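You operate a simulated robot arm through the tools that you are given. There is no shell and no other tool.

Carry out the task below with a simulated two-armed robot. There is one attempt and no reset: what you move stays moved.

JOB
Lay the blue tube in its couplers; catch it in the orange one.
Fine: tube level in both cradles, both flaps down; swing the orange bolt up and run its nut home by hand, finger-tight.

The check looks at the end state, three seconds after you hand in, the way a careful person would. Anything else that was tipped, shoved, dropped, spilled or broken makes it a failure.

ROBOT AND FRAMES
Two 7-joint arms with fingered hands on one trunk that stands fixed in place. Base frame: the origin is at the foot of the trunk, x ahead of it, y to its left, z up. Readings come in mm, degrees, newtons and seconds.
The left shoulder is at [60, 166, 976], the right one opposite. With the tool pointing down near the work surface each hand reaches from about 360 to 860 mm from the base axis, measured 20 degrees to its own side. Payload 5 kg a hand.
Tool frame (each hand has its own): the origin (TCP) lies between the finger pads and is the grasp point; the fingertips stand 32 mm ahead of it; z points along the fingers, y is the line along which they close. The gripper opens to 160 mm; its body begins 89 mm behind the TCP. The gripper is a hand of 3 fingers: y runs from the thumb to the fingers, the wrist lies at [0, 0, -267] in the tool frame, and closing takes about 1.5 s.
Orientation is that of the tool frame in the base frame, as a unit quaternion [w, x, y, z]. With the fingers straight down and closing along the base's y, the tool's x points along the base's -x, its y along +y and its z along -z.

CONTROLS
- The arms move only by the tool drive_tool. It takes "left_steps", "right_steps" or both (then of equal length, played together; a hand with none holds still); each is a list of rows, each an object of numbers (a shift or turn left out is 0, a gripper value left out holds the last): "x", "y", "z": the shift along the base's x, y, z in mm; "ax", "ay", "az": the turn, a rotation vector about the base's x, y, z in degrees. In form: [{"x": .., "y": .., "z": .., "ax": .., "ay": .., "az": ..}, ...]. A call has 1 to 20 rows; each row shifts and turns the commanded pose from where the row before left it. "left_fingers" and "right_fingers" are, for a hand that has rows, the opening, from 0 (shut) to 1 (fully open), set as the call begins (left out, the last holds). Each row takes 0.2 s and may step no farther than 50 mm and 8.6 degrees from the row before; otherwise, or with a gripper value out of range, the whole call is refused. A pose out of reach is approached as far as the arm can. The call stops where the force on the tool passes 60 N (or 10 N more than at its start, if that is more) or the arm is blocked; 0.2 s more then pass. The fingers move at their own pace (about 45 mm/s each) and stop on an object; they squeeze with about 34 N. The grip force told is the motor's: it shows also when the fingers shut on nothing. Time passes only in rows, and 0.2 s behind the last, so rows that do not move let the fingers close. The reply holds the time, the measured pose of the TCP, the force on the tool along the base axes, the opening and the grip force, in the units named above and with some noise, with the torque about the TCP (base axes, N m) and any sound that the robot's microphone picked up.
- Cameras (640 x 400 px; columns grow to the right, rows downward): "scene" is now at [48.3, -29.1, 1625.8]; the picture's right is [-0.37, -0.93, -0.00], its down [-0.61, 0.24, -0.75] and it looks along [0.70, -0.28, -0.66] (base axes); focal length 321 px, centre (320, 200). "left" rides on the left gripper at [-65, -4, -116] in its tool frame; the picture's right is [0.06, -1.00, 0.00], its down [0.87, 0.05, -0.49] and it looks along [0.49, 0.03, 0.87] (tool axes); focal length 261 px, centre (320, 200). "right" rides on the right gripper at [65, -4, -116] in its tool frame; the picture's right is [0.06, 1.00, 0.00], its down [-0.87, 0.05, -0.49] and it looks along [-0.49, 0.03, 0.87] (tool axes); focal length 261 px, centre (320, 200). There is no depth. A picture from a camera that has moved, and an enlarged one, comes with that camera's place and axes in the base frame and with its lens.
- capture(camera): a new picture of that camera. It takes no simulated time.
- raise_lower(by): slides the trunk up (or, below 0, down) by that many mm; the arms and the scene camera ride with it, the base frame stays. It gives what a move gives, with no picture.
- curl_fingers(finger1, finger2, thumb_bend, hand): sets how far each is bent, from 0 (flat) to 1 (curled in); at 0.3 the hand is open as for a grip, at 0.7 the pads meet at the TCP. One left out holds its place. A second passes; each finger stops where it meets its share of the squeeze, and holds until it gets a number again. A gripper value or a shape takes the hand back. It gives what a move gives, with no picture; readings hold the bend of each and the force on the fingers (four entries, about 0 where the hand has none), thumb and palm.
- preshape(shape, hand): the hand has 3 fingers and takes this shape, open, in about a second: jaw (thumb against the fingers, like two jaws); tri (thumb and two fingers); tip (a fingertip pinch); poke (one finger out to press); point (the index stretched); flat (the hand flat); cup (the hand cupped); fist (a fist). The gripper value then closes the fingers along that shape, each until it touches; the sizes above hold for jaw. It gives what a move gives, with no picture.
- pan_tilt(pan, tilt): turns the head with the scene camera to pan (to the left, within 86 degrees either way) and tilt (down, from -29 to 69), counted from straight ahead of the robot. It gives what a move gives.
- close_up(camera, box): a new picture of the part [left, top, right, bottom] of that camera's present view, enlarged. It takes no simulated time.
- job_done(): hands the job in; it is judged then, once.

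Places have to be worked out from the pictures, the camera data and where the tool is seen. Open the grippers and draw the arms clear of the work before you hand the job in, unless the task says otherwise.

The tools are called after "Emit:" as name(argument=value, ...) on one line, values as JSON. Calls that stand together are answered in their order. drive_tool: Moves the arms, as the interface text tells. Its arguments: {"type":"object","properties":{"left_steps":{"type":"array"},"left_fingers":{"type":"number"},"right_steps":{"type":"array"},"right_fingers":{"type":"number"}},"required":[]} The other tools are called the same way: raise_lower (by) moves the trunk up or down; preshape (shape, hand) gives the hand a shape; curl_fingers (finger1, finger2, thumb_bend, hand) moves the fingers one by one; pan_tilt (pan, tilt) turns the head that bears the scene camera; capture (camera) takes a picture; close_up (camera, box) takes an enlarged picture of a part of a camera's view; job_done () hands the job in.

At the start:

```text
clock: 0.0
left_tool_pos: [448.5, -37.8, 1269.2]
left_tool_rot: [0.0, 0.001, 1.0, 0.0]
left_force: [-0.2, -0.5, -1.0]
left_ft_torque: [0.01, -0.02, -0.02]
left_gripper_width: 160.0
left_grip_force: 0.0
left_shape: jaw
left_bend: [0.3, 0.3, 0.3]
left_finger forces: [0.1, 0.0, 0.1, 0.1, 0.1, 0.1]
right_tool_pos: [213.6, -297.9, 1264.4]
right_tool_rot: [0.0, -0.001, 1.0, 0.0]
right_force: [-0.4, -0.5, 0.6]
right_ft_torque: [-0.07, 0.01, 0.0]
right_gripper_width: 160.0
right_grip_force: 0.1
right_shape: jaw
right_bend: [0.3, 0.3, 0.3]
right_finger forces: [0.0, 0.0, 0.0, 0.0, 0.1, 0.0]
trunk travel left (down, up): [-525.0, 65.0]
head pan, tilt (commanded): [-21.5, 41.3]
```

scene: 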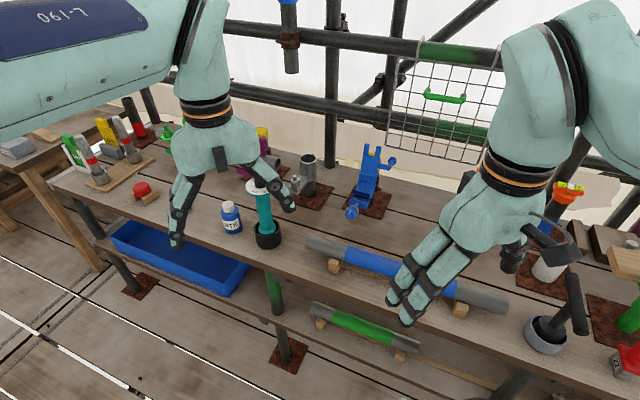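
right: 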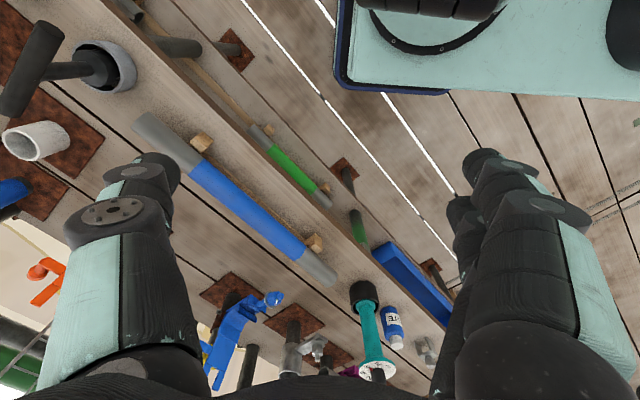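
left: 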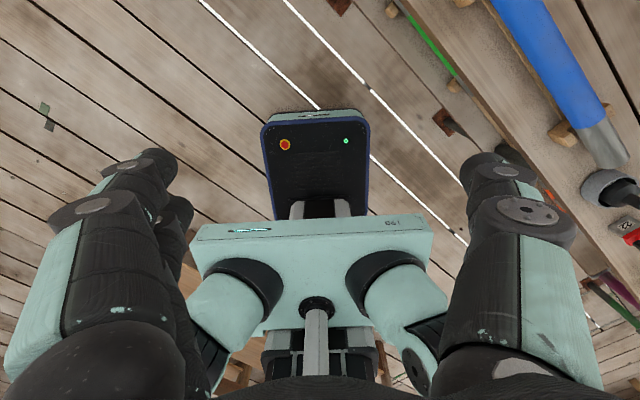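

The scene shows a bench with a blue tube on wooden blocks, a blue coupler/clamp and possibly an orange one behind the right hand. I'll look in more detail first.

Emit:
close_up(camera="scene", box=[240, 120, 440, 245])

Emit:
close_up(camera="scene", box=[440, 160, 640, 400])

Emit:
close_up(camera="scene", box=[280, 200, 540, 360])

```text
3.20 times, centred on (340, 182) of scene
camera zoom: at [48.3, -29.1, 1625.8], right [-0.37, -0.93, 0.0], down [-0.61, 0.24, -0.75], along [0.7, -0.28, -0.66], focal length 1028 px, centre (256, 256)
```

zoom: 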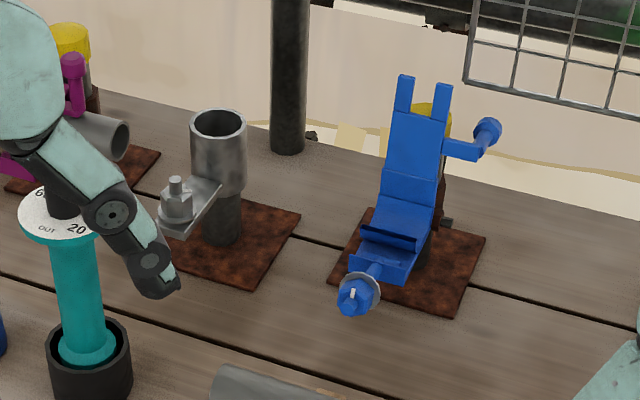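

```text
1.67 times, centred on (540, 280) of scene
camera zoom: at [48.3, -29.1, 1625.8], right [-0.37, -0.93, 0.0], down [-0.61, 0.24, -0.75], along [0.7, -0.28, -0.66], focal length 535 px, centre (-47, 67)
```

zoom: 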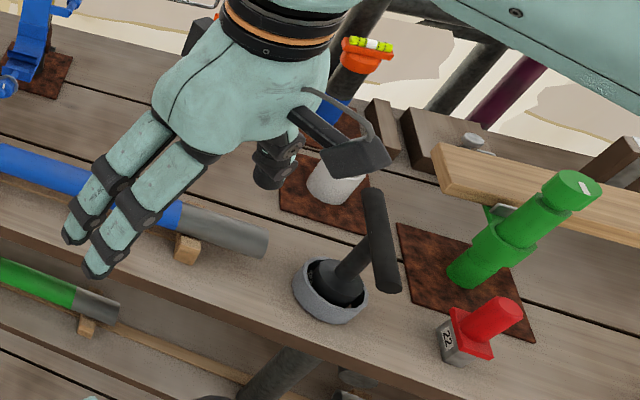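

```text
2.46 times, centred on (410, 280) of scene
camera zoom: at [48.3, -29.1, 1625.8], right [-0.37, -0.93, 0.0], down [-0.61, 0.24, -0.75], along [0.7, -0.28, -0.66], focal length 791 px, centre (98, 3)
```

zoom: 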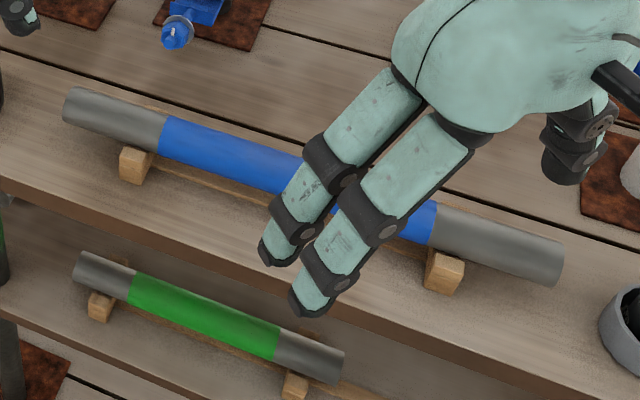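

The tube lies obliquely from about (692,-256) to (299,-654), at z≈848. The right hand hides the orange coupler, so I'll draw both arms aside at their current height to see the whole bench.

Emit:
drive_tool(left_steps=[{"x": -8, "y": 48}, {"x": -8, "y": 48}, {"x": -8, "y": 48}, {"x": -8, "y": 48}, {"x": -8, "y": 48}, {"x": -8, "y": 48}], right_steps=[{"x": -20, "y": -30}, {"x": -20, "y": -30}, {"x": -20, "y": -30}, {"x": -20, "y": -30}, {"x": -20, "y": -30}, {"x": -20, "y": -10}])

```text
clock: 1.4
left_tool_pos: [401.7, 252.4, 1269.6]
left_tool_rot: [0.0, 0.0, 1.0, -0.001]
left_force: [-0.4, -1.1, -0.8]
left_ft_torque: [-0.07, -0.03, 0.0]
left_gripper_width: 160.0
left_grip_force: 0.0
left_shape: jaw
left_bend: [0.3, 0.3, 0.3]
left_finger forces: [0.0, 0.1, 0.0, 0.0, 0.1, 0.0]
right_tool_pos: [95.4, -457.9, 1264.3]
right_tool_rot: [0.001, 0.0, 1.0, -0.001]
right_force: [-0.3, 0.1, 0.1]
right_ft_torque: [-0.05, -0.01, 0.0]
right_gripper_width: 159.6
right_grip_force: 0.1
right_shape: jaw
right_bend: [0.3, 0.3, 0.3]
right_finger forces: [0.0, 0.1, 0.0, 0.0, 0.0, 0.0]
trunk travel left (down, up): [-525.0, 65.0]
head pan, tilt (commanded): [-21.5, 41.3]
```

Both arms moved as commanded; now I take the scene pictures with the view cleared.

Emit:
pan_tilt(pan=-45, tilt=45)

Emit:
capture(camera="scene")

Emit:
capture(camera="right")

Emit:
capture(camera="left")

```text
clock: 2.3
left_tool_pos: [402.3, 251.1, 1269.3]
left_tool_rot: [0.0, 0.0, 1.0, -0.001]
left_force: [-0.9, 0.5, -1.0]
left_ft_torque: [-0.01, 0.02, -0.02]
left_gripper_width: 159.9
left_grip_force: 0.0
left_shape: jaw
left_bend: [0.3, 0.3, 0.3]
left_finger forces: [0.0, 0.0, 0.0, 0.1, 0.1, 0.0]
right_tool_pos: [94.9, -459.8, 1264.1]
right_tool_rot: [0.001, 0.0, 1.0, 0.0]
right_force: [0.2, 0.8, 1.0]
right_ft_torque: [-0.01, 0.0, 0.01]
right_gripper_width: 160.1
right_grip_force: 0.1
right_shape: jaw
right_bend: [0.3, 0.3, 0.3]
right_finger forces: [0.1, 0.1, 0.0, 0.0, 0.1, 0.0]
trunk travel left (down, up): [-525.0, 65.0]
head pan, tilt (commanded): [-45.0, 45.0]
```

```text
taken
camera scene: at [27.6, -55.7, 1620.4], right [-0.71, -0.71, 0.0], down [-0.5, 0.5, -0.71], along [0.5, -0.5, -0.71], focal length 321 px, centre (320, 200)
```

scene: 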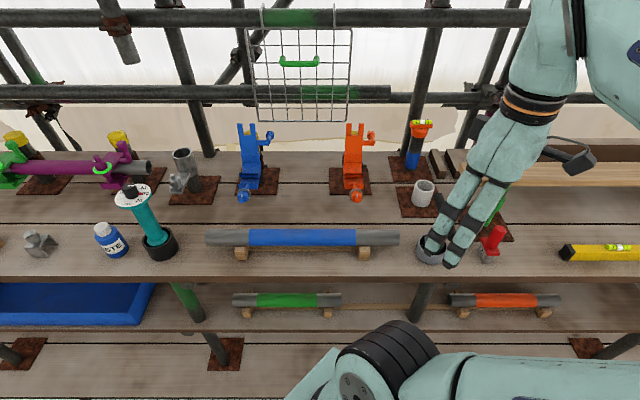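

```text
taken
camera right: at [30.8, -464.0, 1378.9], right [-0.06, 1.0, 0.0], down [0.87, 0.05, 0.49], along [0.49, 0.03, -0.87], focal length 261 px, centre (320, 200)
```

right: 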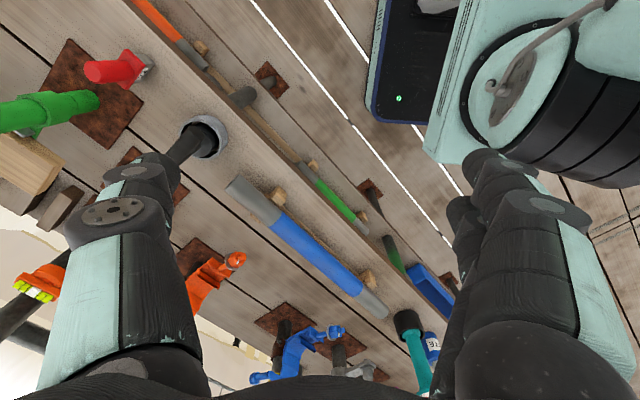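

```text
taken
camera left: at [466.7, 245.5, 1386.1], right [-0.06, -1.0, 0.0], down [-0.87, 0.05, 0.49], along [-0.49, 0.03, -0.87], focal length 261 px, centre (320, 200)
```

left: 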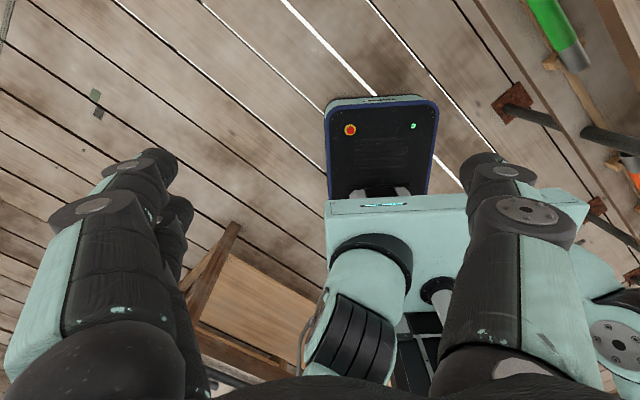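

Now the blue and orange couplers sit in line behind the blue tube, both with flaps open. I'll zoom in on the couplers and on the assembled purple example at the left.

Emit:
close_up(camera="scene", box=[215, 105, 295, 215])

Emit:
close_up(camera="scene", box=[320, 105, 400, 215])

Emit:
close_up(camera="scene", box=[0, 120, 160, 220])

Emit:
close_up(camera="scene", box=[195, 200, 415, 280])

```text
3.64 times, centred on (255, 160) of scene
camera zoom: at [27.6, -55.7, 1620.4], right [-0.71, -0.71, 0.0], down [-0.5, 0.5, -0.71], along [0.5, -0.5, -0.71], focal length 1168 px, centre (556, 346)
```

zoom: 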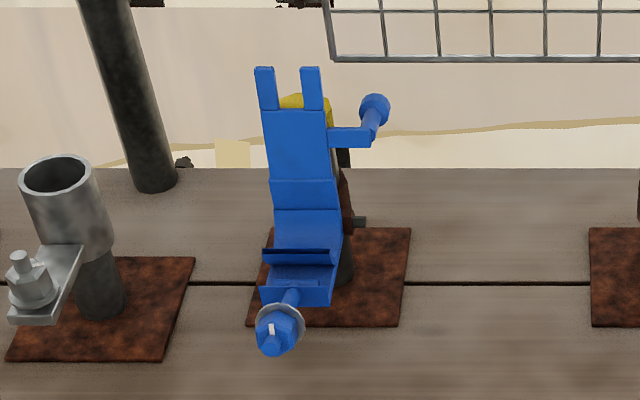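

```text
3.64 times, centred on (360, 160) of scene
camera zoom: at [27.6, -55.7, 1620.4], right [-0.71, -0.71, 0.0], down [-0.5, 0.5, -0.71], along [0.5, -0.5, -0.71], focal length 1168 px, centre (174, 346)
```

zoom: 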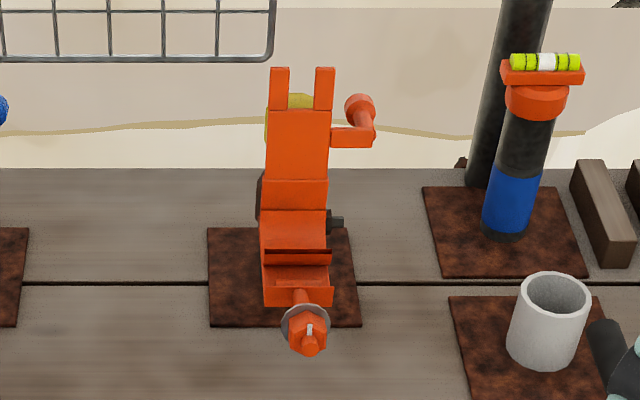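

```text
4.00 times, centred on (80, 170) of scene
camera zoom: at [27.6, -55.7, 1620.4], right [-0.71, -0.71, 0.0], down [-0.5, 0.5, -0.71], along [0.5, -0.5, -0.71], focal length 1285 px, centre (1280, 320)
```

zoom: 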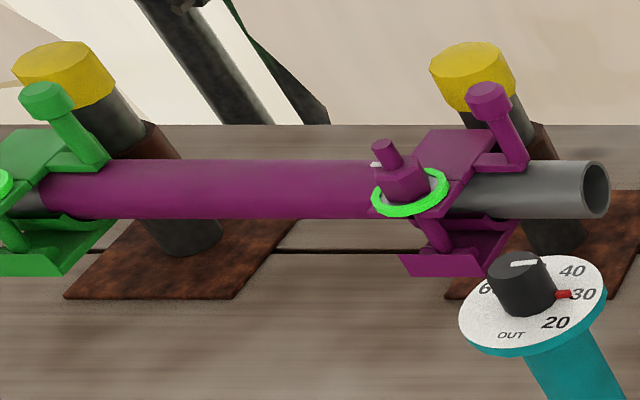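

```text
2.91 times, centred on (305, 240) of scene
camera zoom: at [27.6, -55.7, 1620.4], right [-0.71, -0.71, 0.0], down [-0.5, 0.5, -0.71], along [0.5, -0.5, -0.71], focal length 934 px, centre (364, 84)
```

zoom: 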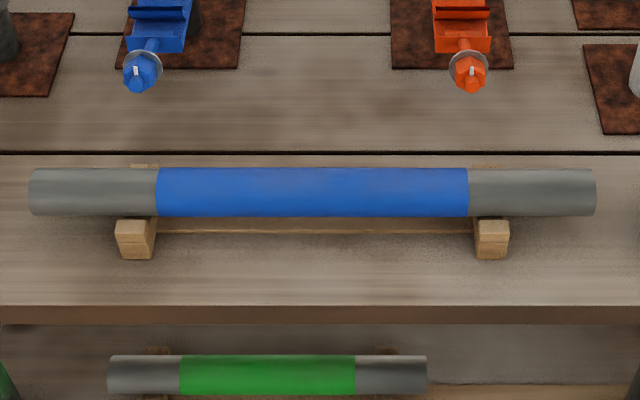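

The assembled purple/green example shows the goal: flap folded down toward the robot, bolt swung up in the fork, nut and washer down on it. I'll bring the right hand camera above the bench, yawed −45°, for a view of both couplers from the robot side.

Emit:
drive_tool(right_steps=[{"x": 43, "y": -6, "az": -7.5}, {"x": 43, "y": -6, "az": -7.5}, {"x": 43, "y": -6, "az": -7.5}, {"x": 43, "y": -6, "az": -7.5}, {"x": 43, "y": -6, "az": -7.5}, {"x": 43, "y": -6, "az": -7.5}])

Emit:
capture(camera="right")

Emit:
capture(camera="scene")

```text
clock: 3.7
left_tool_pos: [404.2, 250.2, 1268.8]
left_tool_rot: [-0.001, -0.001, 1.0, 0.0]
left_force: [0.1, -0.3, 0.3]
left_ft_torque: [0.02, 0.0, 0.01]
left_gripper_width: 160.1
left_grip_force: 0.1
left_shape: jaw
left_bend: [0.3, 0.3, 0.3]
left_finger forces: [0.0, 0.1, 0.0, 0.0, 0.0, 0.0]
right_tool_pos: [353.5, -497.0, 1265.2]
right_tool_rot: [0.0, 0.384, 0.923, 0.0]
right_force: [0.4, 0.4, -0.1]
right_ft_torque: [0.0, 0.03, 0.04]
right_gripper_width: 159.9
right_grip_force: 0.0
right_shape: jaw
right_bend: [0.3, 0.3, 0.3]
right_finger forces: [0.1, 0.1, 0.0, 0.1, 0.1, 0.0]
trunk travel left (down, up): [-525.0, 65.0]
head pan, tilt (commanded): [-45.0, 45.0]
```

```text
taken
camera right: at [303.9, -454.1, 1379.6], right [0.66, 0.75, 0.0], down [0.65, -0.58, 0.49], along [0.37, -0.33, -0.87], focal length 261 px, centre (320, 200)
```

right: 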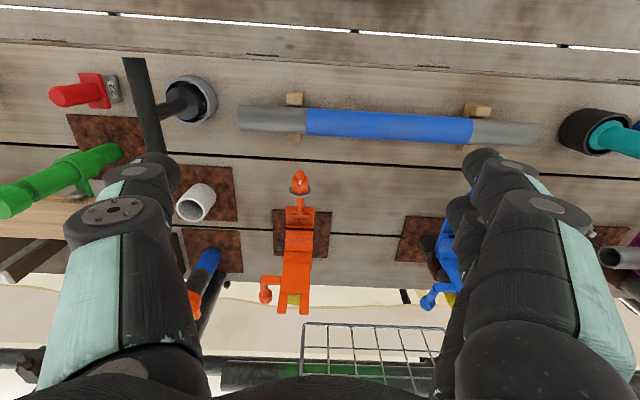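

```text
taken
camera scene: at [29.1, -56.0, 1620.3], right [-0.71, -0.71, 0.0], down [-0.5, 0.5, -0.71], along [0.5, -0.5, -0.71], focal length 321 px, centre (320, 200)
```

scene: 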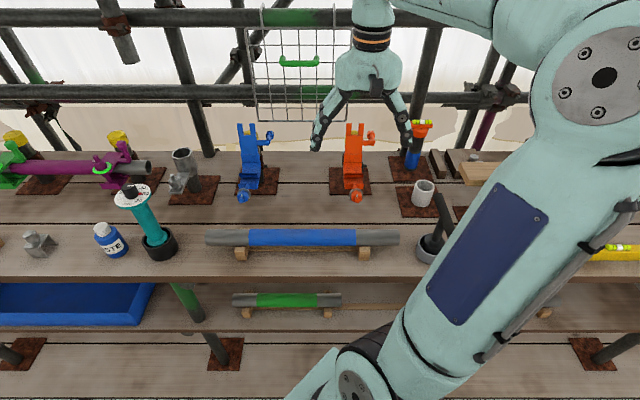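

Triangulating the orange nut from both views gives about bench u=133, v=769, z=923 (u along the bench to the right, v away from the robot). I'll zoom the right camera on both couplers.

Emit:
close_up(camera="right", box=[240, 150, 360, 330])

Emit:
close_up(camera="right", box=[390, 190, 490, 320])

Emit:
close_up(camera="scene", box=[330, 115, 390, 210])

Emit:
close_up(camera="scene", box=[225, 115, 285, 210])

```text
2.22 times, centred on (300, 240) of right
camera zoom: at [303.9, -454.1, 1379.6], right [0.66, 0.75, 0.0], down [0.65, -0.58, 0.49], along [0.37, -0.33, -0.87], focal length 579 px, centre (364, 111)
```

zoom: 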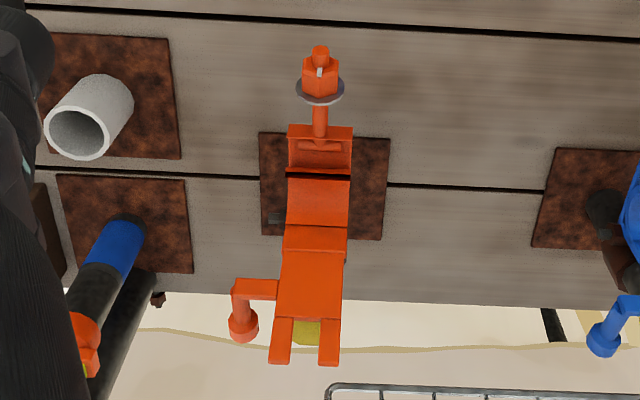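

```text
3.08 times, centred on (440, 255) of right
camera zoom: at [303.9, -454.1, 1379.6], right [0.66, 0.75, 0.0], down [0.65, -0.58, 0.49], along [0.37, -0.33, -0.87], focal length 802 px, centre (-49, 31)
```

zoom: 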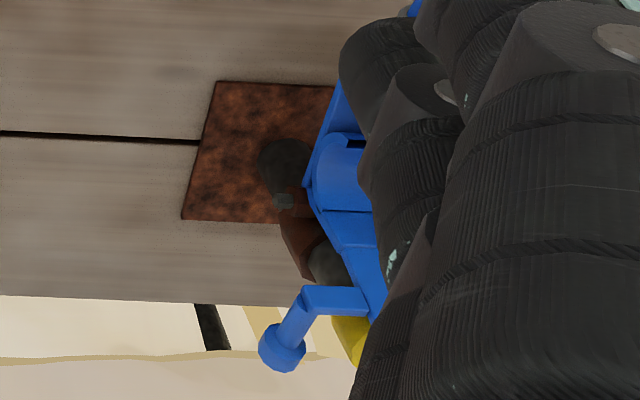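

```text
4.21 times, centred on (360, 162) of scene
camera zoom: at [29.1, -56.0, 1620.3], right [-0.71, -0.71, 0.0], down [-0.5, 0.5, -0.71], along [0.5, -0.5, -0.71], focal length 1352 px, centre (152, 358)
```

zoom: 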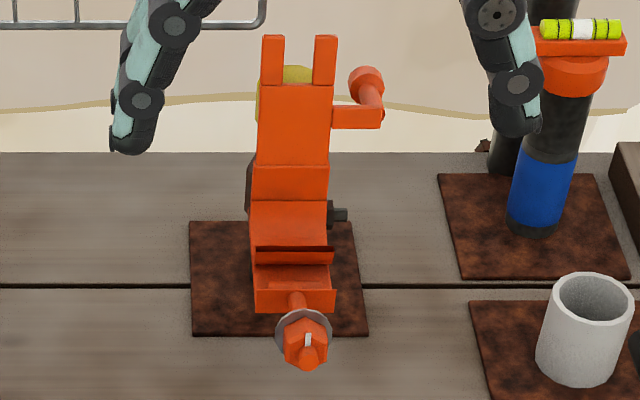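

```text
4.21 times, centred on (255, 162) of scene
camera zoom: at [29.1, -56.0, 1620.3], right [-0.71, -0.71, 0.0], down [-0.5, 0.5, -0.71], along [0.5, -0.5, -0.71], focal length 1352 px, centre (594, 358)
```

zoom: 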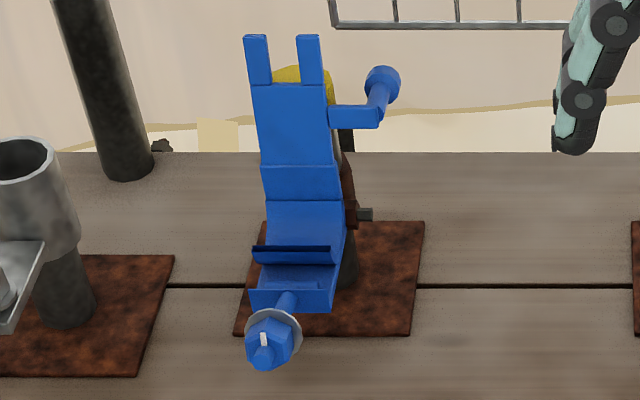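

Estimates so far: tube centre near u≈−33, v≈655, z≈865 (length ≈575). The cradles open upward at v≈880, z≈948, u≈−220 and +130, and the bolts stick out toward the robot. Raising the trunk gives better reach at coupler height, so I do that first and then look again.

Emit:
raise_lower(by=60)

Emit:
capture(camera="scene")

```text
clock: 4.7
left_tool_pos: [402.6, 250.8, 1330.3]
left_tool_rot: [0.0, 0.0, 1.0, 0.0]
left_force: [-0.8, 0.8, 0.2]
left_ft_torque: [-0.01, 0.01, -0.04]
left_gripper_width: 160.0
left_grip_force: 0.0
left_shape: jaw
left_bend: [0.3, 0.3, 0.3]
left_finger forces: [0.0, 0.0, 0.0, 0.1, 0.0, 0.0]
right_tool_pos: [350.2, -496.6, 1325.7]
right_tool_rot: [0.0, 0.383, 0.924, 0.0]
right_force: [-0.5, 0.2, 0.4]
right_ft_torque: [0.02, -0.01, -0.01]
right_gripper_width: 159.9
right_grip_force: 0.1
right_shape: jaw
right_bend: [0.3, 0.3, 0.3]
right_finger forces: [0.0, 0.0, 0.0, 0.0, 0.1, 0.1]
trunk travel left (down, up): [-585.0, 5.0]
head pan, tilt (commanded): [-45.0, 45.0]
```

```text
taken
camera scene: at [27.5, -55.8, 1680.4], right [-0.71, -0.71, 0.0], down [-0.5, 0.5, -0.71], along [0.5, -0.5, -0.71], focal length 321 px, centre (320, 200)
```

scene: 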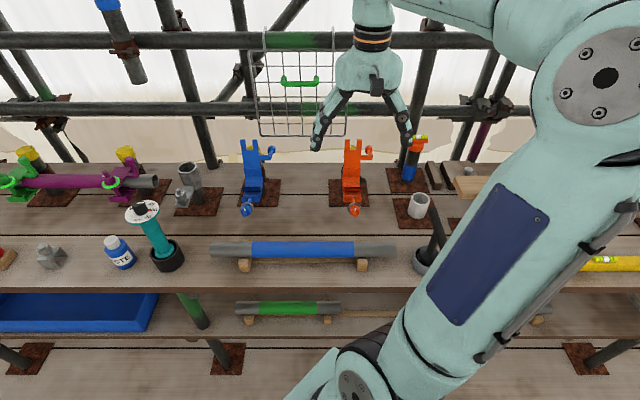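

The view is consistent. Now I swing the right hand to above the tube's middle, yawing it to +45° so that the fingers close across the tube, and stop at z≈1150.

Emit:
drive_tool(right_steps=[{"x": 12.4, "y": 5.2, "z": -16, "az": 8.2}, {"x": 12.4, "y": 5.2, "z": -16, "az": 8.2}, {"x": 12.4, "y": 5.2, "z": -16, "az": 8.2}, {"x": 12.4, "y": 5.2, "z": -16, "az": 8.2}, {"x": 12.4, "y": 5.2, "z": -16, "az": 8.2}, {"x": 12.4, "y": 5.2, "z": -16, "az": 8.2}, {"x": 12.4, "y": 5.2, "z": -16, "az": 8.2}, {"x": 12.4, "y": 5.2, "z": -16, "az": 8.2}, {"x": 12.4, "y": 5.2, "z": -16, "az": 8.2}, {"x": 12.4, "y": 5.2, "z": -16, "az": 8.2}, {"x": 12.4, "y": 5.2, "z": -16, "az": 8.0}])

Emit:
capture(camera="right")

Emit:
capture(camera="scene")

```text
clock: 7.1
left_tool_pos: [402.6, 249.8, 1330.0]
left_tool_rot: [0.0, 0.0, 1.0, 0.0]
left_force: [0.2, -0.1, -0.6]
left_ft_torque: [0.02, 0.03, 0.02]
left_gripper_width: 159.7
left_grip_force: 0.1
left_shape: jaw
left_bend: [0.3, 0.3, 0.3]
left_finger forces: [0.0, 0.0, 0.0, 0.0, 0.1, 0.1]
right_tool_pos: [488.7, -439.4, 1149.1]
right_tool_rot: [0.001, -0.383, 0.924, 0.001]
right_force: [-0.4, 0.0, 0.0]
right_ft_torque: [-0.04, 0.03, 0.01]
right_gripper_width: 159.9
right_grip_force: 0.1
right_shape: jaw
right_bend: [0.3, 0.3, 0.3]
right_finger forces: [0.1, 0.0, 0.0, 0.0, 0.0, 0.0]
trunk travel left (down, up): [-585.0, 5.0]
head pan, tilt (commanded): [-45.0, 45.0]
```

```text
taken
camera right: at [445.1, -488.2, 1264.5], right [-0.75, 0.66, 0.0], down [0.57, 0.65, 0.49], along [0.32, 0.37, -0.87], focal length 261 px, centre (320, 200)
```

right: 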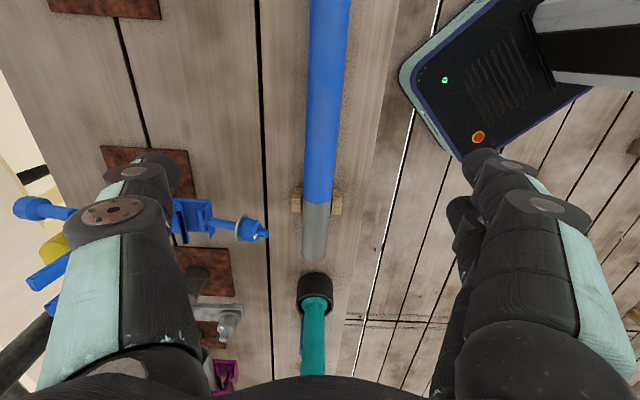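

```text
taken
camera scene: at [28.3, -55.8, 1680.4], right [-0.71, -0.71, 0.0], down [-0.5, 0.5, -0.71], along [0.5, -0.5, -0.71], focal length 321 px, centre (320, 200)
```

scene: 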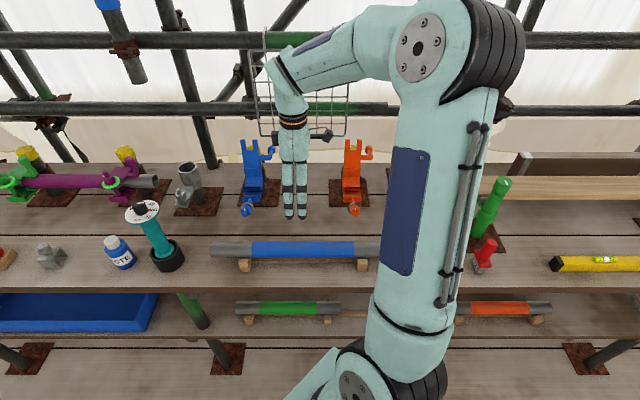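

The tube axis lies at v≈653, centred near u≈−31, top near z≈887. I descend to z≈980 centred over the tube and look again before going down to grasp.

Emit:
drive_tool(right_steps=[{"x": -1, "z": -34}, {"x": -1, "z": -34}, {"x": -1, "z": -34}, {"x": -1, "z": -34}, {"x": -1, "z": -33}])

Emit:
capture(camera="right")

Emit:
capture(camera="scene")

```text
clock: 8.3
left_tool_pos: [402.1, 250.5, 1331.2]
left_tool_rot: [0.0, -0.001, 1.0, 0.0]
left_force: [-0.1, -0.2, 0.4]
left_ft_torque: [-0.01, 0.03, -0.01]
left_gripper_width: 160.0
left_grip_force: 0.1
left_shape: jaw
left_bend: [0.3, 0.3, 0.3]
left_finger forces: [0.0, 0.1, 0.0, 0.0, 0.0, 0.0]
right_tool_pos: [481.7, -441.1, 978.5]
right_tool_rot: [0.0, -0.382, 0.924, 0.0]
right_force: [0.4, -0.4, -0.1]
right_ft_torque: [-0.01, 0.0, -0.01]
right_gripper_width: 159.7
right_grip_force: 0.1
right_shape: jaw
right_bend: [0.3, 0.3, 0.3]
right_finger forces: [0.1, 0.0, 0.1, 0.1, 0.0, 0.0]
trunk travel left (down, up): [-585.0, 5.0]
head pan, tilt (commanded): [-45.0, 45.0]
```

```text
taken
camera right: at [439.4, -490.6, 1093.3], right [-0.75, 0.66, 0.0], down [0.58, 0.65, 0.49], along [0.32, 0.37, -0.87], focal length 261 px, centre (320, 200)
```

right: 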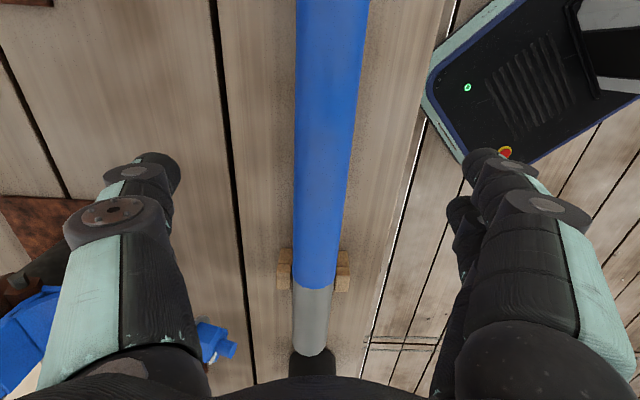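

```text
taken
camera scene: at [28.4, -56.3, 1680.4], right [-0.71, -0.71, 0.0], down [-0.5, 0.5, -0.71], along [0.5, -0.5, -0.71], focal length 321 px, centre (320, 200)
```

scene: 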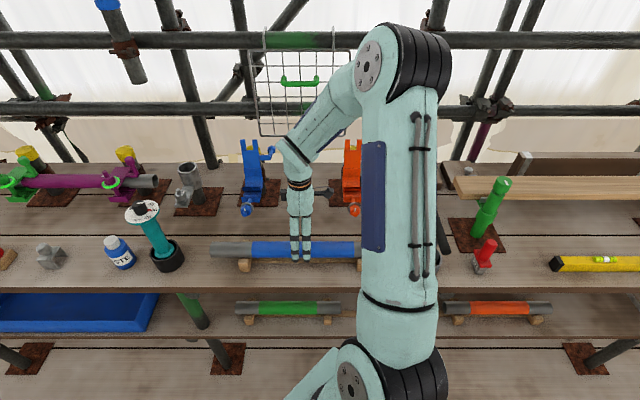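

I'll zoom in on the tube in the right view to verify its height relative to the hand.

Emit:
close_up(camera="right", box=[240, 100, 400, 300])

Emit:
close_up(camera="scene", box=[200, 220, 400, 290])

```text
2.00 times, centred on (320, 200) of right
camera zoom: at [439.4, -490.6, 1093.3], right [-0.75, 0.66, 0.0], down [0.58, 0.65, 0.49], along [0.32, 0.37, -0.87], focal length 521 px, centre (320, 200)
```

zoom: 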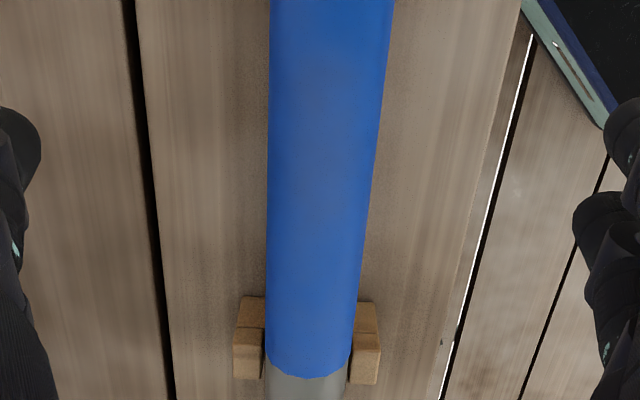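

```text
3.20 times, centred on (300, 255) of scene
camera zoom: at [28.4, -56.3, 1680.4], right [-0.71, -0.71, 0.0], down [-0.5, 0.5, -0.71], along [0.5, -0.5, -0.71], focal length 1028 px, centre (384, 24)
```

zoom: 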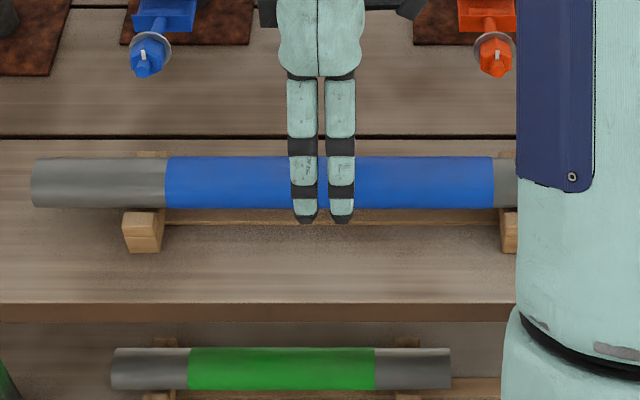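

The tube centre resolves to v≈651, z≈871, u≈−32 with a diameter near 49 mm. I lower straight down onto it with small centring corrections.

Emit:
drive_tool(right_steps=[{"x": 1, "y": 2, "z": -28}, {"x": 0, "y": 2, "z": -28}, {"z": -28}, {"z": -25}])

Emit:
capture(camera="right")

Emit:
close_up(camera="scene", box=[200, 200, 400, 300])

```text
clock: 9.3
left_tool_pos: [403.0, 250.9, 1329.2]
left_tool_rot: [0.0, -0.001, 1.0, 0.0]
left_force: [0.4, -0.9, 0.0]
left_ft_torque: [0.0, 0.04, -0.02]
left_gripper_width: 160.0
left_grip_force: 0.1
left_shape: jaw
left_bend: [0.3, 0.3, 0.3]
left_finger forces: [0.0, 0.0, 0.0, 0.0, 0.0, 0.0]
right_tool_pos: [484.4, -435.6, 868.7]
right_tool_rot: [-0.001, -0.383, 0.924, 0.0]
right_force: [-0.1, -0.6, -0.2]
right_ft_torque: [0.0, 0.03, 0.03]
right_gripper_width: 160.0
right_grip_force: 0.0
right_shape: jaw
right_bend: [0.3, 0.3, 0.3]
right_finger forces: [0.0, 0.0, 0.0, 0.0, 0.1, 0.0]
trunk travel left (down, up): [-585.0, 5.0]
head pan, tilt (commanded): [-45.0, 45.0]
```

```text
taken
camera right: at [440.6, -485.3, 984.1], right [-0.75, 0.66, 0.0], down [0.58, 0.65, 0.49], along [0.33, 0.37, -0.87], focal length 261 px, centre (320, 200)
```

right: 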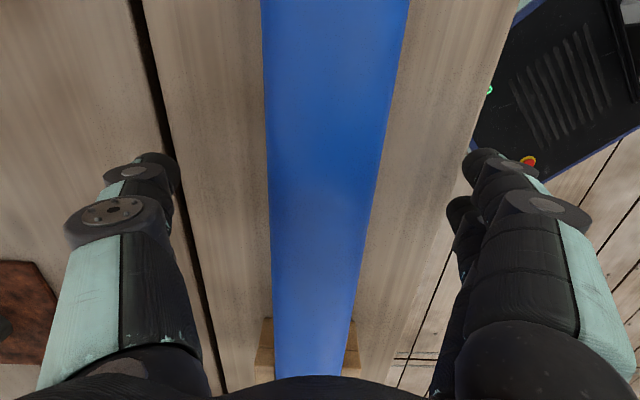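

```text
3.20 times, centred on (300, 250) of scene
camera zoom: at [27.9, -55.9, 1680.5], right [-0.71, -0.71, 0.0], down [-0.5, 0.5, -0.71], along [0.5, -0.5, -0.71], focal length 1028 px, centre (384, 40)
```

zoom: 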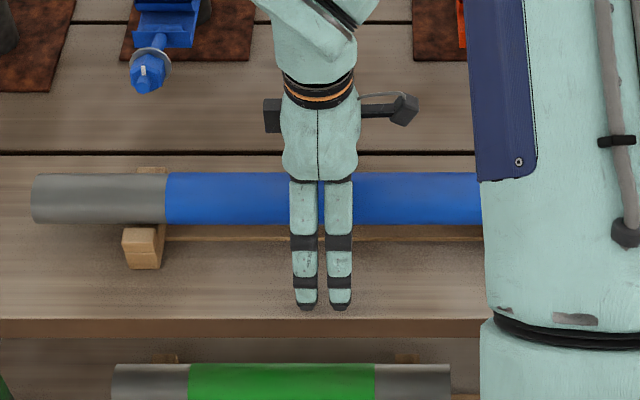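

The hand straddles the tube with its centre on the tube axis. I close the fingers and wait.

Emit:
drive_tool(right_steps=[{}, {}, {}, {}, {}, {}, {}, {}, {}], right_fingers=0)

Emit:
close_up(camera="scene", box=[200, 200, 400, 300])

```text
clock: 11.3
left_tool_pos: [402.5, 250.0, 1329.1]
left_tool_rot: [0.0, 0.0, 1.0, -0.001]
left_force: [0.0, 0.2, 1.0]
left_ft_torque: [0.03, 0.02, 0.02]
left_gripper_width: 160.0
left_grip_force: 0.1
left_shape: jaw
left_bend: [0.3, 0.3, 0.3]
left_finger forces: [0.1, 0.0, 0.1, 0.0, 0.0, 0.0]
right_tool_pos: [483.6, -435.5, 869.4]
right_tool_rot: [-0.001, -0.383, 0.924, 0.0]
right_force: [-0.3, -0.2, -0.3]
right_ft_torque: [0.0, -0.05, 0.01]
right_gripper_width: 22.3
right_grip_force: 34.5
right_shape: jaw
right_bend: [0.72, 0.72, 0.73]
right_finger forces: [14.4, 13.7, 0.0, 0.0, 27.3, 0.0]
trunk travel left (down, up): [-585.0, 5.0]
head pan, tilt (commanded): [-45.0, 45.0]
```

```text
3.20 times, centred on (300, 250) of scene
camera zoom: at [28.1, -56.3, 1680.2], right [-0.71, -0.71, 0.0], down [-0.5, 0.5, -0.71], along [0.5, -0.5, -0.71], focal length 1028 px, centre (384, 40)
```

zoom: 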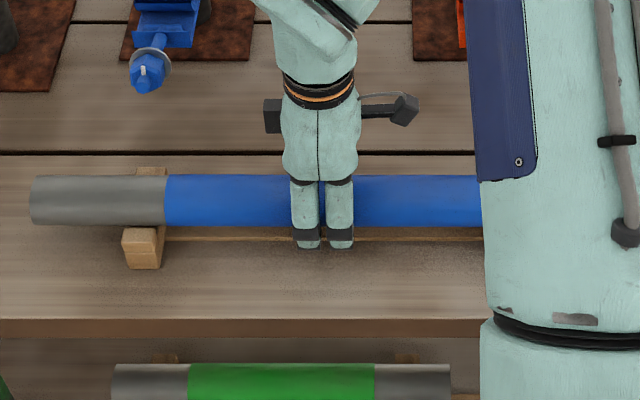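

The fingers have wrapped under the tube with about 14+14 N against 27 N on the thumb. I lift gently and check weight and balance.

Emit:
drive_tool(right_steps=[{"z": 5}, {"z": 10}, {"z": 10}, {"z": 10}, {}])

Emit:
capture(camera="scene")

Emit:
capture(camera="right")

```text
clock: 12.5
left_tool_pos: [403.6, 250.1, 1329.4]
left_tool_rot: [-0.001, -0.001, 1.0, -0.001]
left_force: [0.1, 0.7, -0.4]
left_ft_torque: [0.01, 0.04, 0.03]
left_gripper_width: 160.0
left_grip_force: 0.0
left_shape: jaw
left_bend: [0.3, 0.3, 0.3]
left_finger forces: [0.0, 0.0, 0.1, 0.0, 0.0, 0.0]
right_tool_pos: [483.2, -436.2, 905.0]
right_tool_rot: [-0.001, -0.383, 0.924, 0.0]
right_force: [-0.1, -0.4, -8.7]
right_ft_torque: [0.02, -0.03, -0.02]
right_gripper_width: 22.5
right_grip_force: 33.9
right_shape: jaw
right_bend: [0.72, 0.72, 0.74]
right_finger forces: [14.6, 13.5, 0.0, 0.0, 27.4, 0.0]
trunk travel left (down, up): [-585.0, 5.0]
head pan, tilt (commanded): [-45.0, 45.0]
```

```text
taken
camera scene: at [28.4, -56.5, 1680.3], right [-0.71, -0.71, 0.0], down [-0.5, 0.5, -0.71], along [0.5, -0.5, -0.71], focal length 321 px, centre (320, 200)
```

scene: 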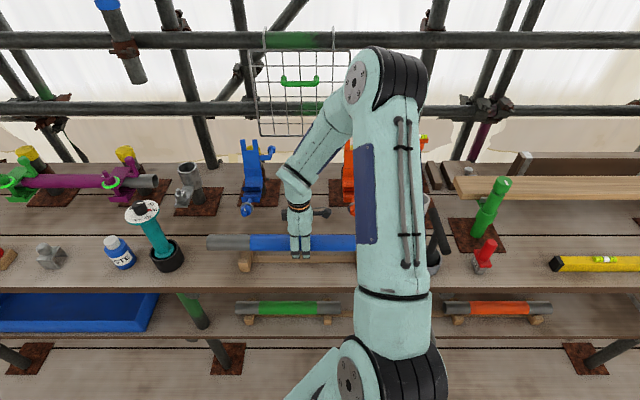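

```text
taken
camera right: at [440.2, -485.8, 1020.2], right [-0.75, 0.66, 0.0], down [0.58, 0.65, 0.49], along [0.32, 0.37, -0.87], focal length 261 px, centre (320, 200)
```

right: 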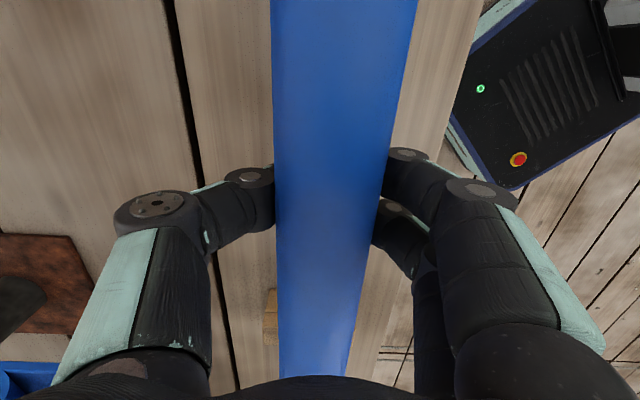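

The tube weighs about 9 N and hangs level and balanced, with no torque. Before carrying it over I want a side-on view of the cradles, so I swing the left hand (camera on top) to look along base −Y at the couplers from the left.

Emit:
drive_tool(left_steps=[{"x": 22.7, "y": -23.7, "z": -12, "ax": -4.619, "ay": -4.619, "az": -4.619}, {"x": 22.7, "y": -23.7, "z": -12, "ax": -4.619, "ay": -4.619, "az": -4.619}, {"x": 22.7, "y": -23.7, "z": -12, "ax": -4.619, "ay": -4.619, "az": -4.619}, {"x": 22.7, "y": -23.7, "z": -12, "ax": -4.619, "ay": -4.619, "az": -4.619}, {"x": 22.7, "y": -23.7, "z": -12, "ax": -4.619, "ay": -4.619, "az": -4.619}, {"x": 22.7, "y": -23.7, "z": -12, "ax": -4.619, "ay": -4.619, "az": -4.619}, {"x": 22.7, "y": -23.7, "z": -12, "ax": -4.619, "ay": -4.619, "az": -4.619}, {"x": 22.7, "y": -23.7, "z": -12, "ax": -4.619, "ay": -4.619, "az": -4.619}, {"x": 22.7, "y": -23.7, "z": -12, "ax": -4.619, "ay": -4.619, "az": -4.619}, {"x": 22.7, "y": -23.7, "z": -12, "ax": -4.619, "ay": -4.619, "az": -4.619}, {"x": 22.7, "y": -23.7, "z": -12, "ax": -4.619, "ay": -4.619, "az": -4.619}, {"x": 22.7, "y": -23.7, "z": -12, "ax": -4.619, "ay": -4.619, "az": -4.619}, {"x": 22.7, "y": -23.7, "z": -12, "ax": -4.619, "ay": -4.619, "az": -4.619}, {"x": 22.7, "y": -23.7, "z": -12, "ax": -4.619, "ay": -4.619, "az": -4.619}, {"x": 22.7, "y": -23.7, "z": -12, "ax": -4.619, "ay": -4.619, "az": -4.619}])

Emit:
capture(camera="left")

Emit:
capture(camera="scene")

```text
clock: 15.7
left_tool_pos: [744.5, -106.6, 1147.3]
left_tool_rot: [0.499, 0.501, 0.5, -0.5]
left_force: [0.2, -0.4, 0.2]
left_ft_torque: [-0.01, 0.03, -0.04]
left_gripper_width: 159.7
left_grip_force: 0.0
left_shape: jaw
left_bend: [0.3, 0.3, 0.3]
left_finger forces: [0.1, 0.1, 0.1, 0.0, 0.0, 0.1]
right_tool_pos: [484.6, -436.5, 904.2]
right_tool_rot: [-0.001, -0.382, 0.924, 0.001]
right_force: [0.4, -0.3, -8.5]
right_ft_torque: [0.0, -0.03, 0.01]
right_gripper_width: 22.4
right_grip_force: 33.4
right_shape: jaw
right_bend: [0.72, 0.72, 0.74]
right_finger forces: [14.5, 13.4, 0.0, 0.1, 27.5, 0.0]
trunk travel left (down, up): [-585.0, 5.0]
head pan, tilt (commanded): [-45.0, 45.0]
```

```text
taken
camera left: at [739.6, 8.0, 1213.0], right [-1.0, 0.0, -0.06], down [0.05, 0.49, -0.87], along [0.03, -0.87, -0.49], focal length 261 px, centre (320, 200)
```

left: 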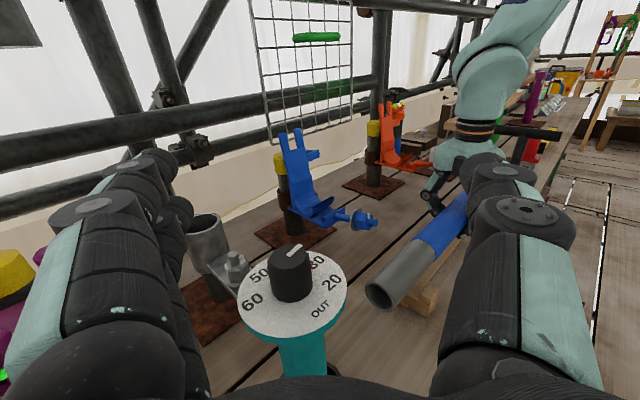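

```text
taken
camera scene: at [29.7, -57.6, 1680.3], right [-0.71, -0.71, 0.0], down [-0.5, 0.5, -0.71], along [0.5, -0.5, -0.71], focal length 321 px, centre (320, 200)
```

scene: 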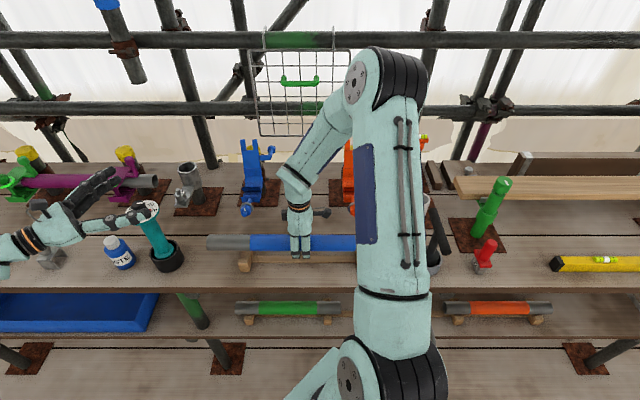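

This is a fine profile view of both couplers. I zoom in on them.

Emit:
close_up(camera="left", box=[250, 110, 390, 250])

Emit:
close_up(camera="left", box=[340, 80, 450, 200])

```text
2.86 times, centred on (320, 180) of left
camera zoom: at [739.6, 8.0, 1213.0], right [-1.0, 0.0, -0.06], down [0.05, 0.49, -0.87], along [0.03, -0.87, -0.49], focal length 745 px, centre (320, 257)
```

zoom: 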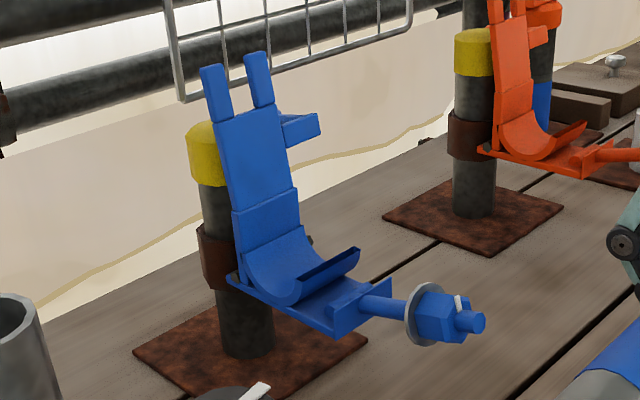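

```text
3.33 times, centred on (395, 140) of left
camera zoom: at [739.6, 8.0, 1213.0], right [-1.0, 0.0, -0.06], down [0.05, 0.49, -0.87], along [0.03, -0.87, -0.49], focal length 869 px, centre (70, 400)
```

zoom: 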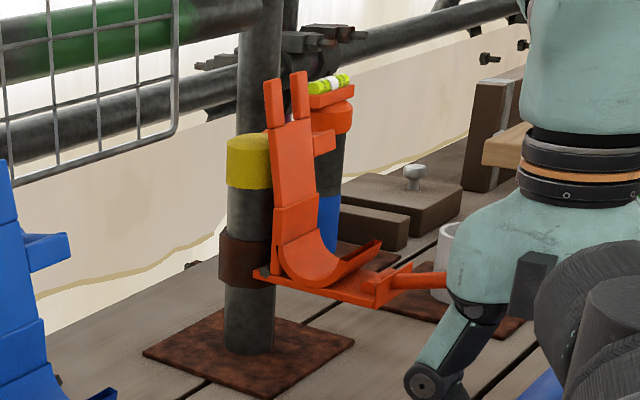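

The cradle is a J-shaped trough with the front lip top near v≈851, z≈945 and a tall back carrying the flap; the bolt points forward about 20° above level. I zoom in further for precise numbers.

Emit:
close_up(camera="left", box=[290, 170, 340, 225])

Emit:
close_up(camera="left", box=[370, 125, 420, 180])

Emit:
close_up(camera="scene", box=[235, 135, 285, 220])

Emit:
close_up(camera="left", box=[270, 120, 390, 240])

```text
7.27 times, centred on (315, 198) of left
camera zoom: at [739.6, 8.0, 1213.0], right [-1.0, 0.0, -0.06], down [0.05, 0.49, -0.87], along [0.03, -0.87, -0.49], focal length 1896 px, centre (356, 218)
```

zoom: 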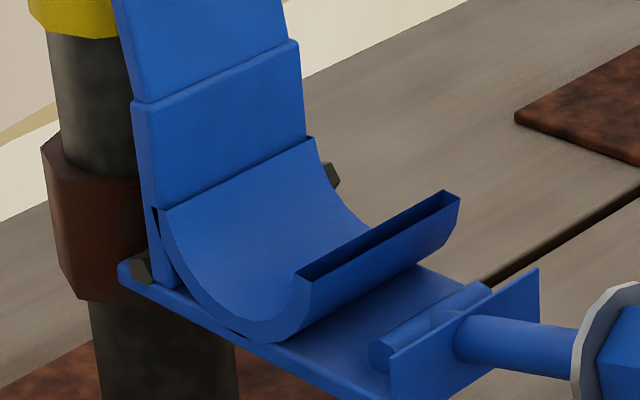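

```text
7.27 times, centred on (395, 152) of left
camera zoom: at [739.6, 8.0, 1213.0], right [-1.0, 0.0, -0.06], down [0.05, 0.49, -0.87], along [0.03, -0.87, -0.49], focal length 1896 px, centre (-226, 546)
```

zoom: 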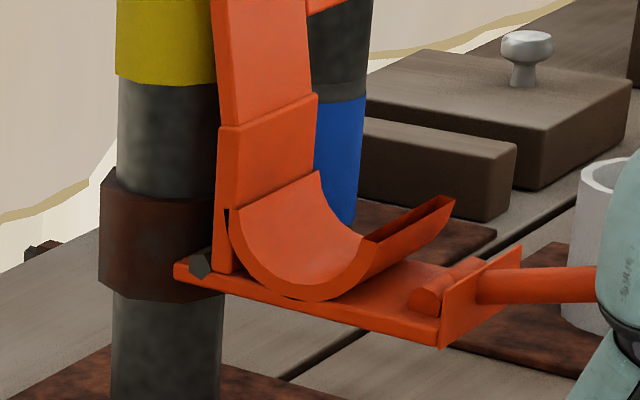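

```text
4.71 times, centred on (260, 178) of scene
camera zoom: at [29.7, -57.6, 1680.3], right [-0.71, -0.71, 0.0], down [-0.5, 0.5, -0.71], along [0.5, -0.5, -0.71], focal length 1512 px, centre (602, 306)
```

zoom: 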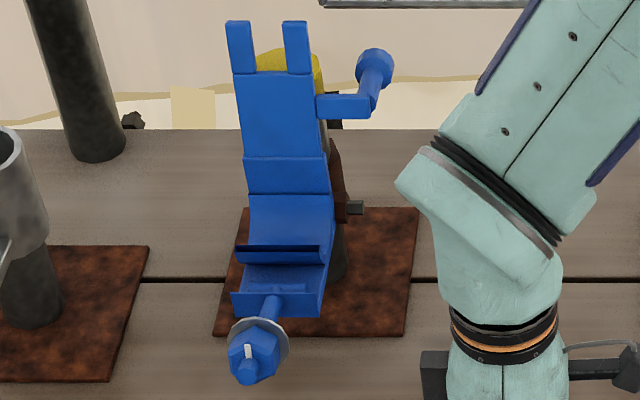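

```text
3.33 times, centred on (330, 180) of left
camera zoom: at [739.6, 8.0, 1213.0], right [-1.0, 0.0, -0.06], down [0.05, 0.49, -0.87], along [0.03, -0.87, -0.49], focal length 869 px, centre (287, 267)
```

zoom: 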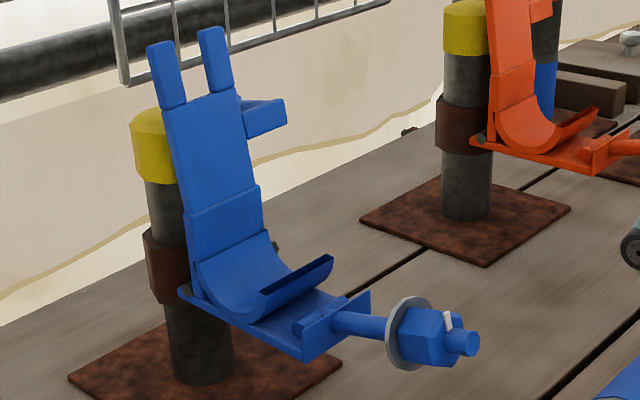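

Both troughs measure the same: rims at v≈851 and 907, z≈950, centred at u≈−211 (blue) and ≈+129 (orange). So the seated tube axis should be at v≈879, z≈947. I now check where the held tube sits relative to the hand.

Emit:
close_up(camera="left", box=[340, 180, 480, 320])

Emit:
close_up(camera="scene", box=[195, 215, 365, 285])

```text
2.86 times, centred on (410, 250) of left
camera zoom: at [739.6, 8.0, 1213.0], right [-1.0, 0.0, -0.06], down [0.05, 0.49, -0.87], along [0.03, -0.87, -0.49], focal length 745 px, centre (63, 57)
```

zoom: 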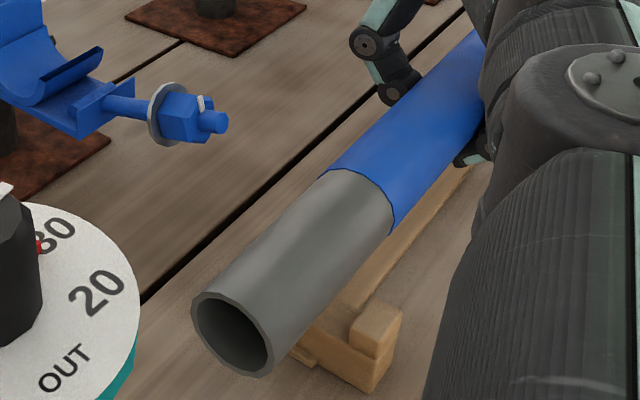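

```text
3.76 times, centred on (280, 250) of scene
camera zoom: at [29.7, -57.6, 1680.3], right [-0.71, -0.71, 0.0], down [-0.5, 0.5, -0.71], along [0.5, -0.5, -0.71], focal length 1209 px, centre (471, 12)
```

zoom: 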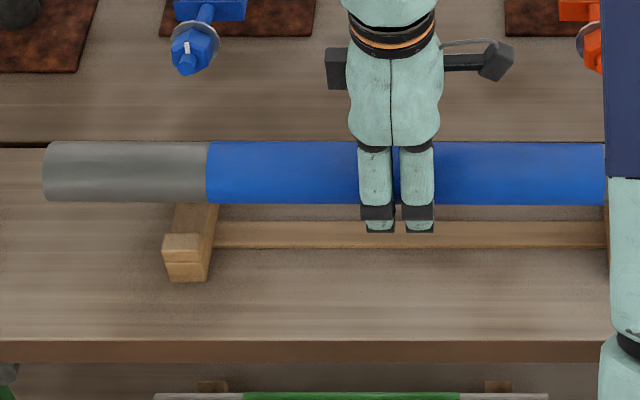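

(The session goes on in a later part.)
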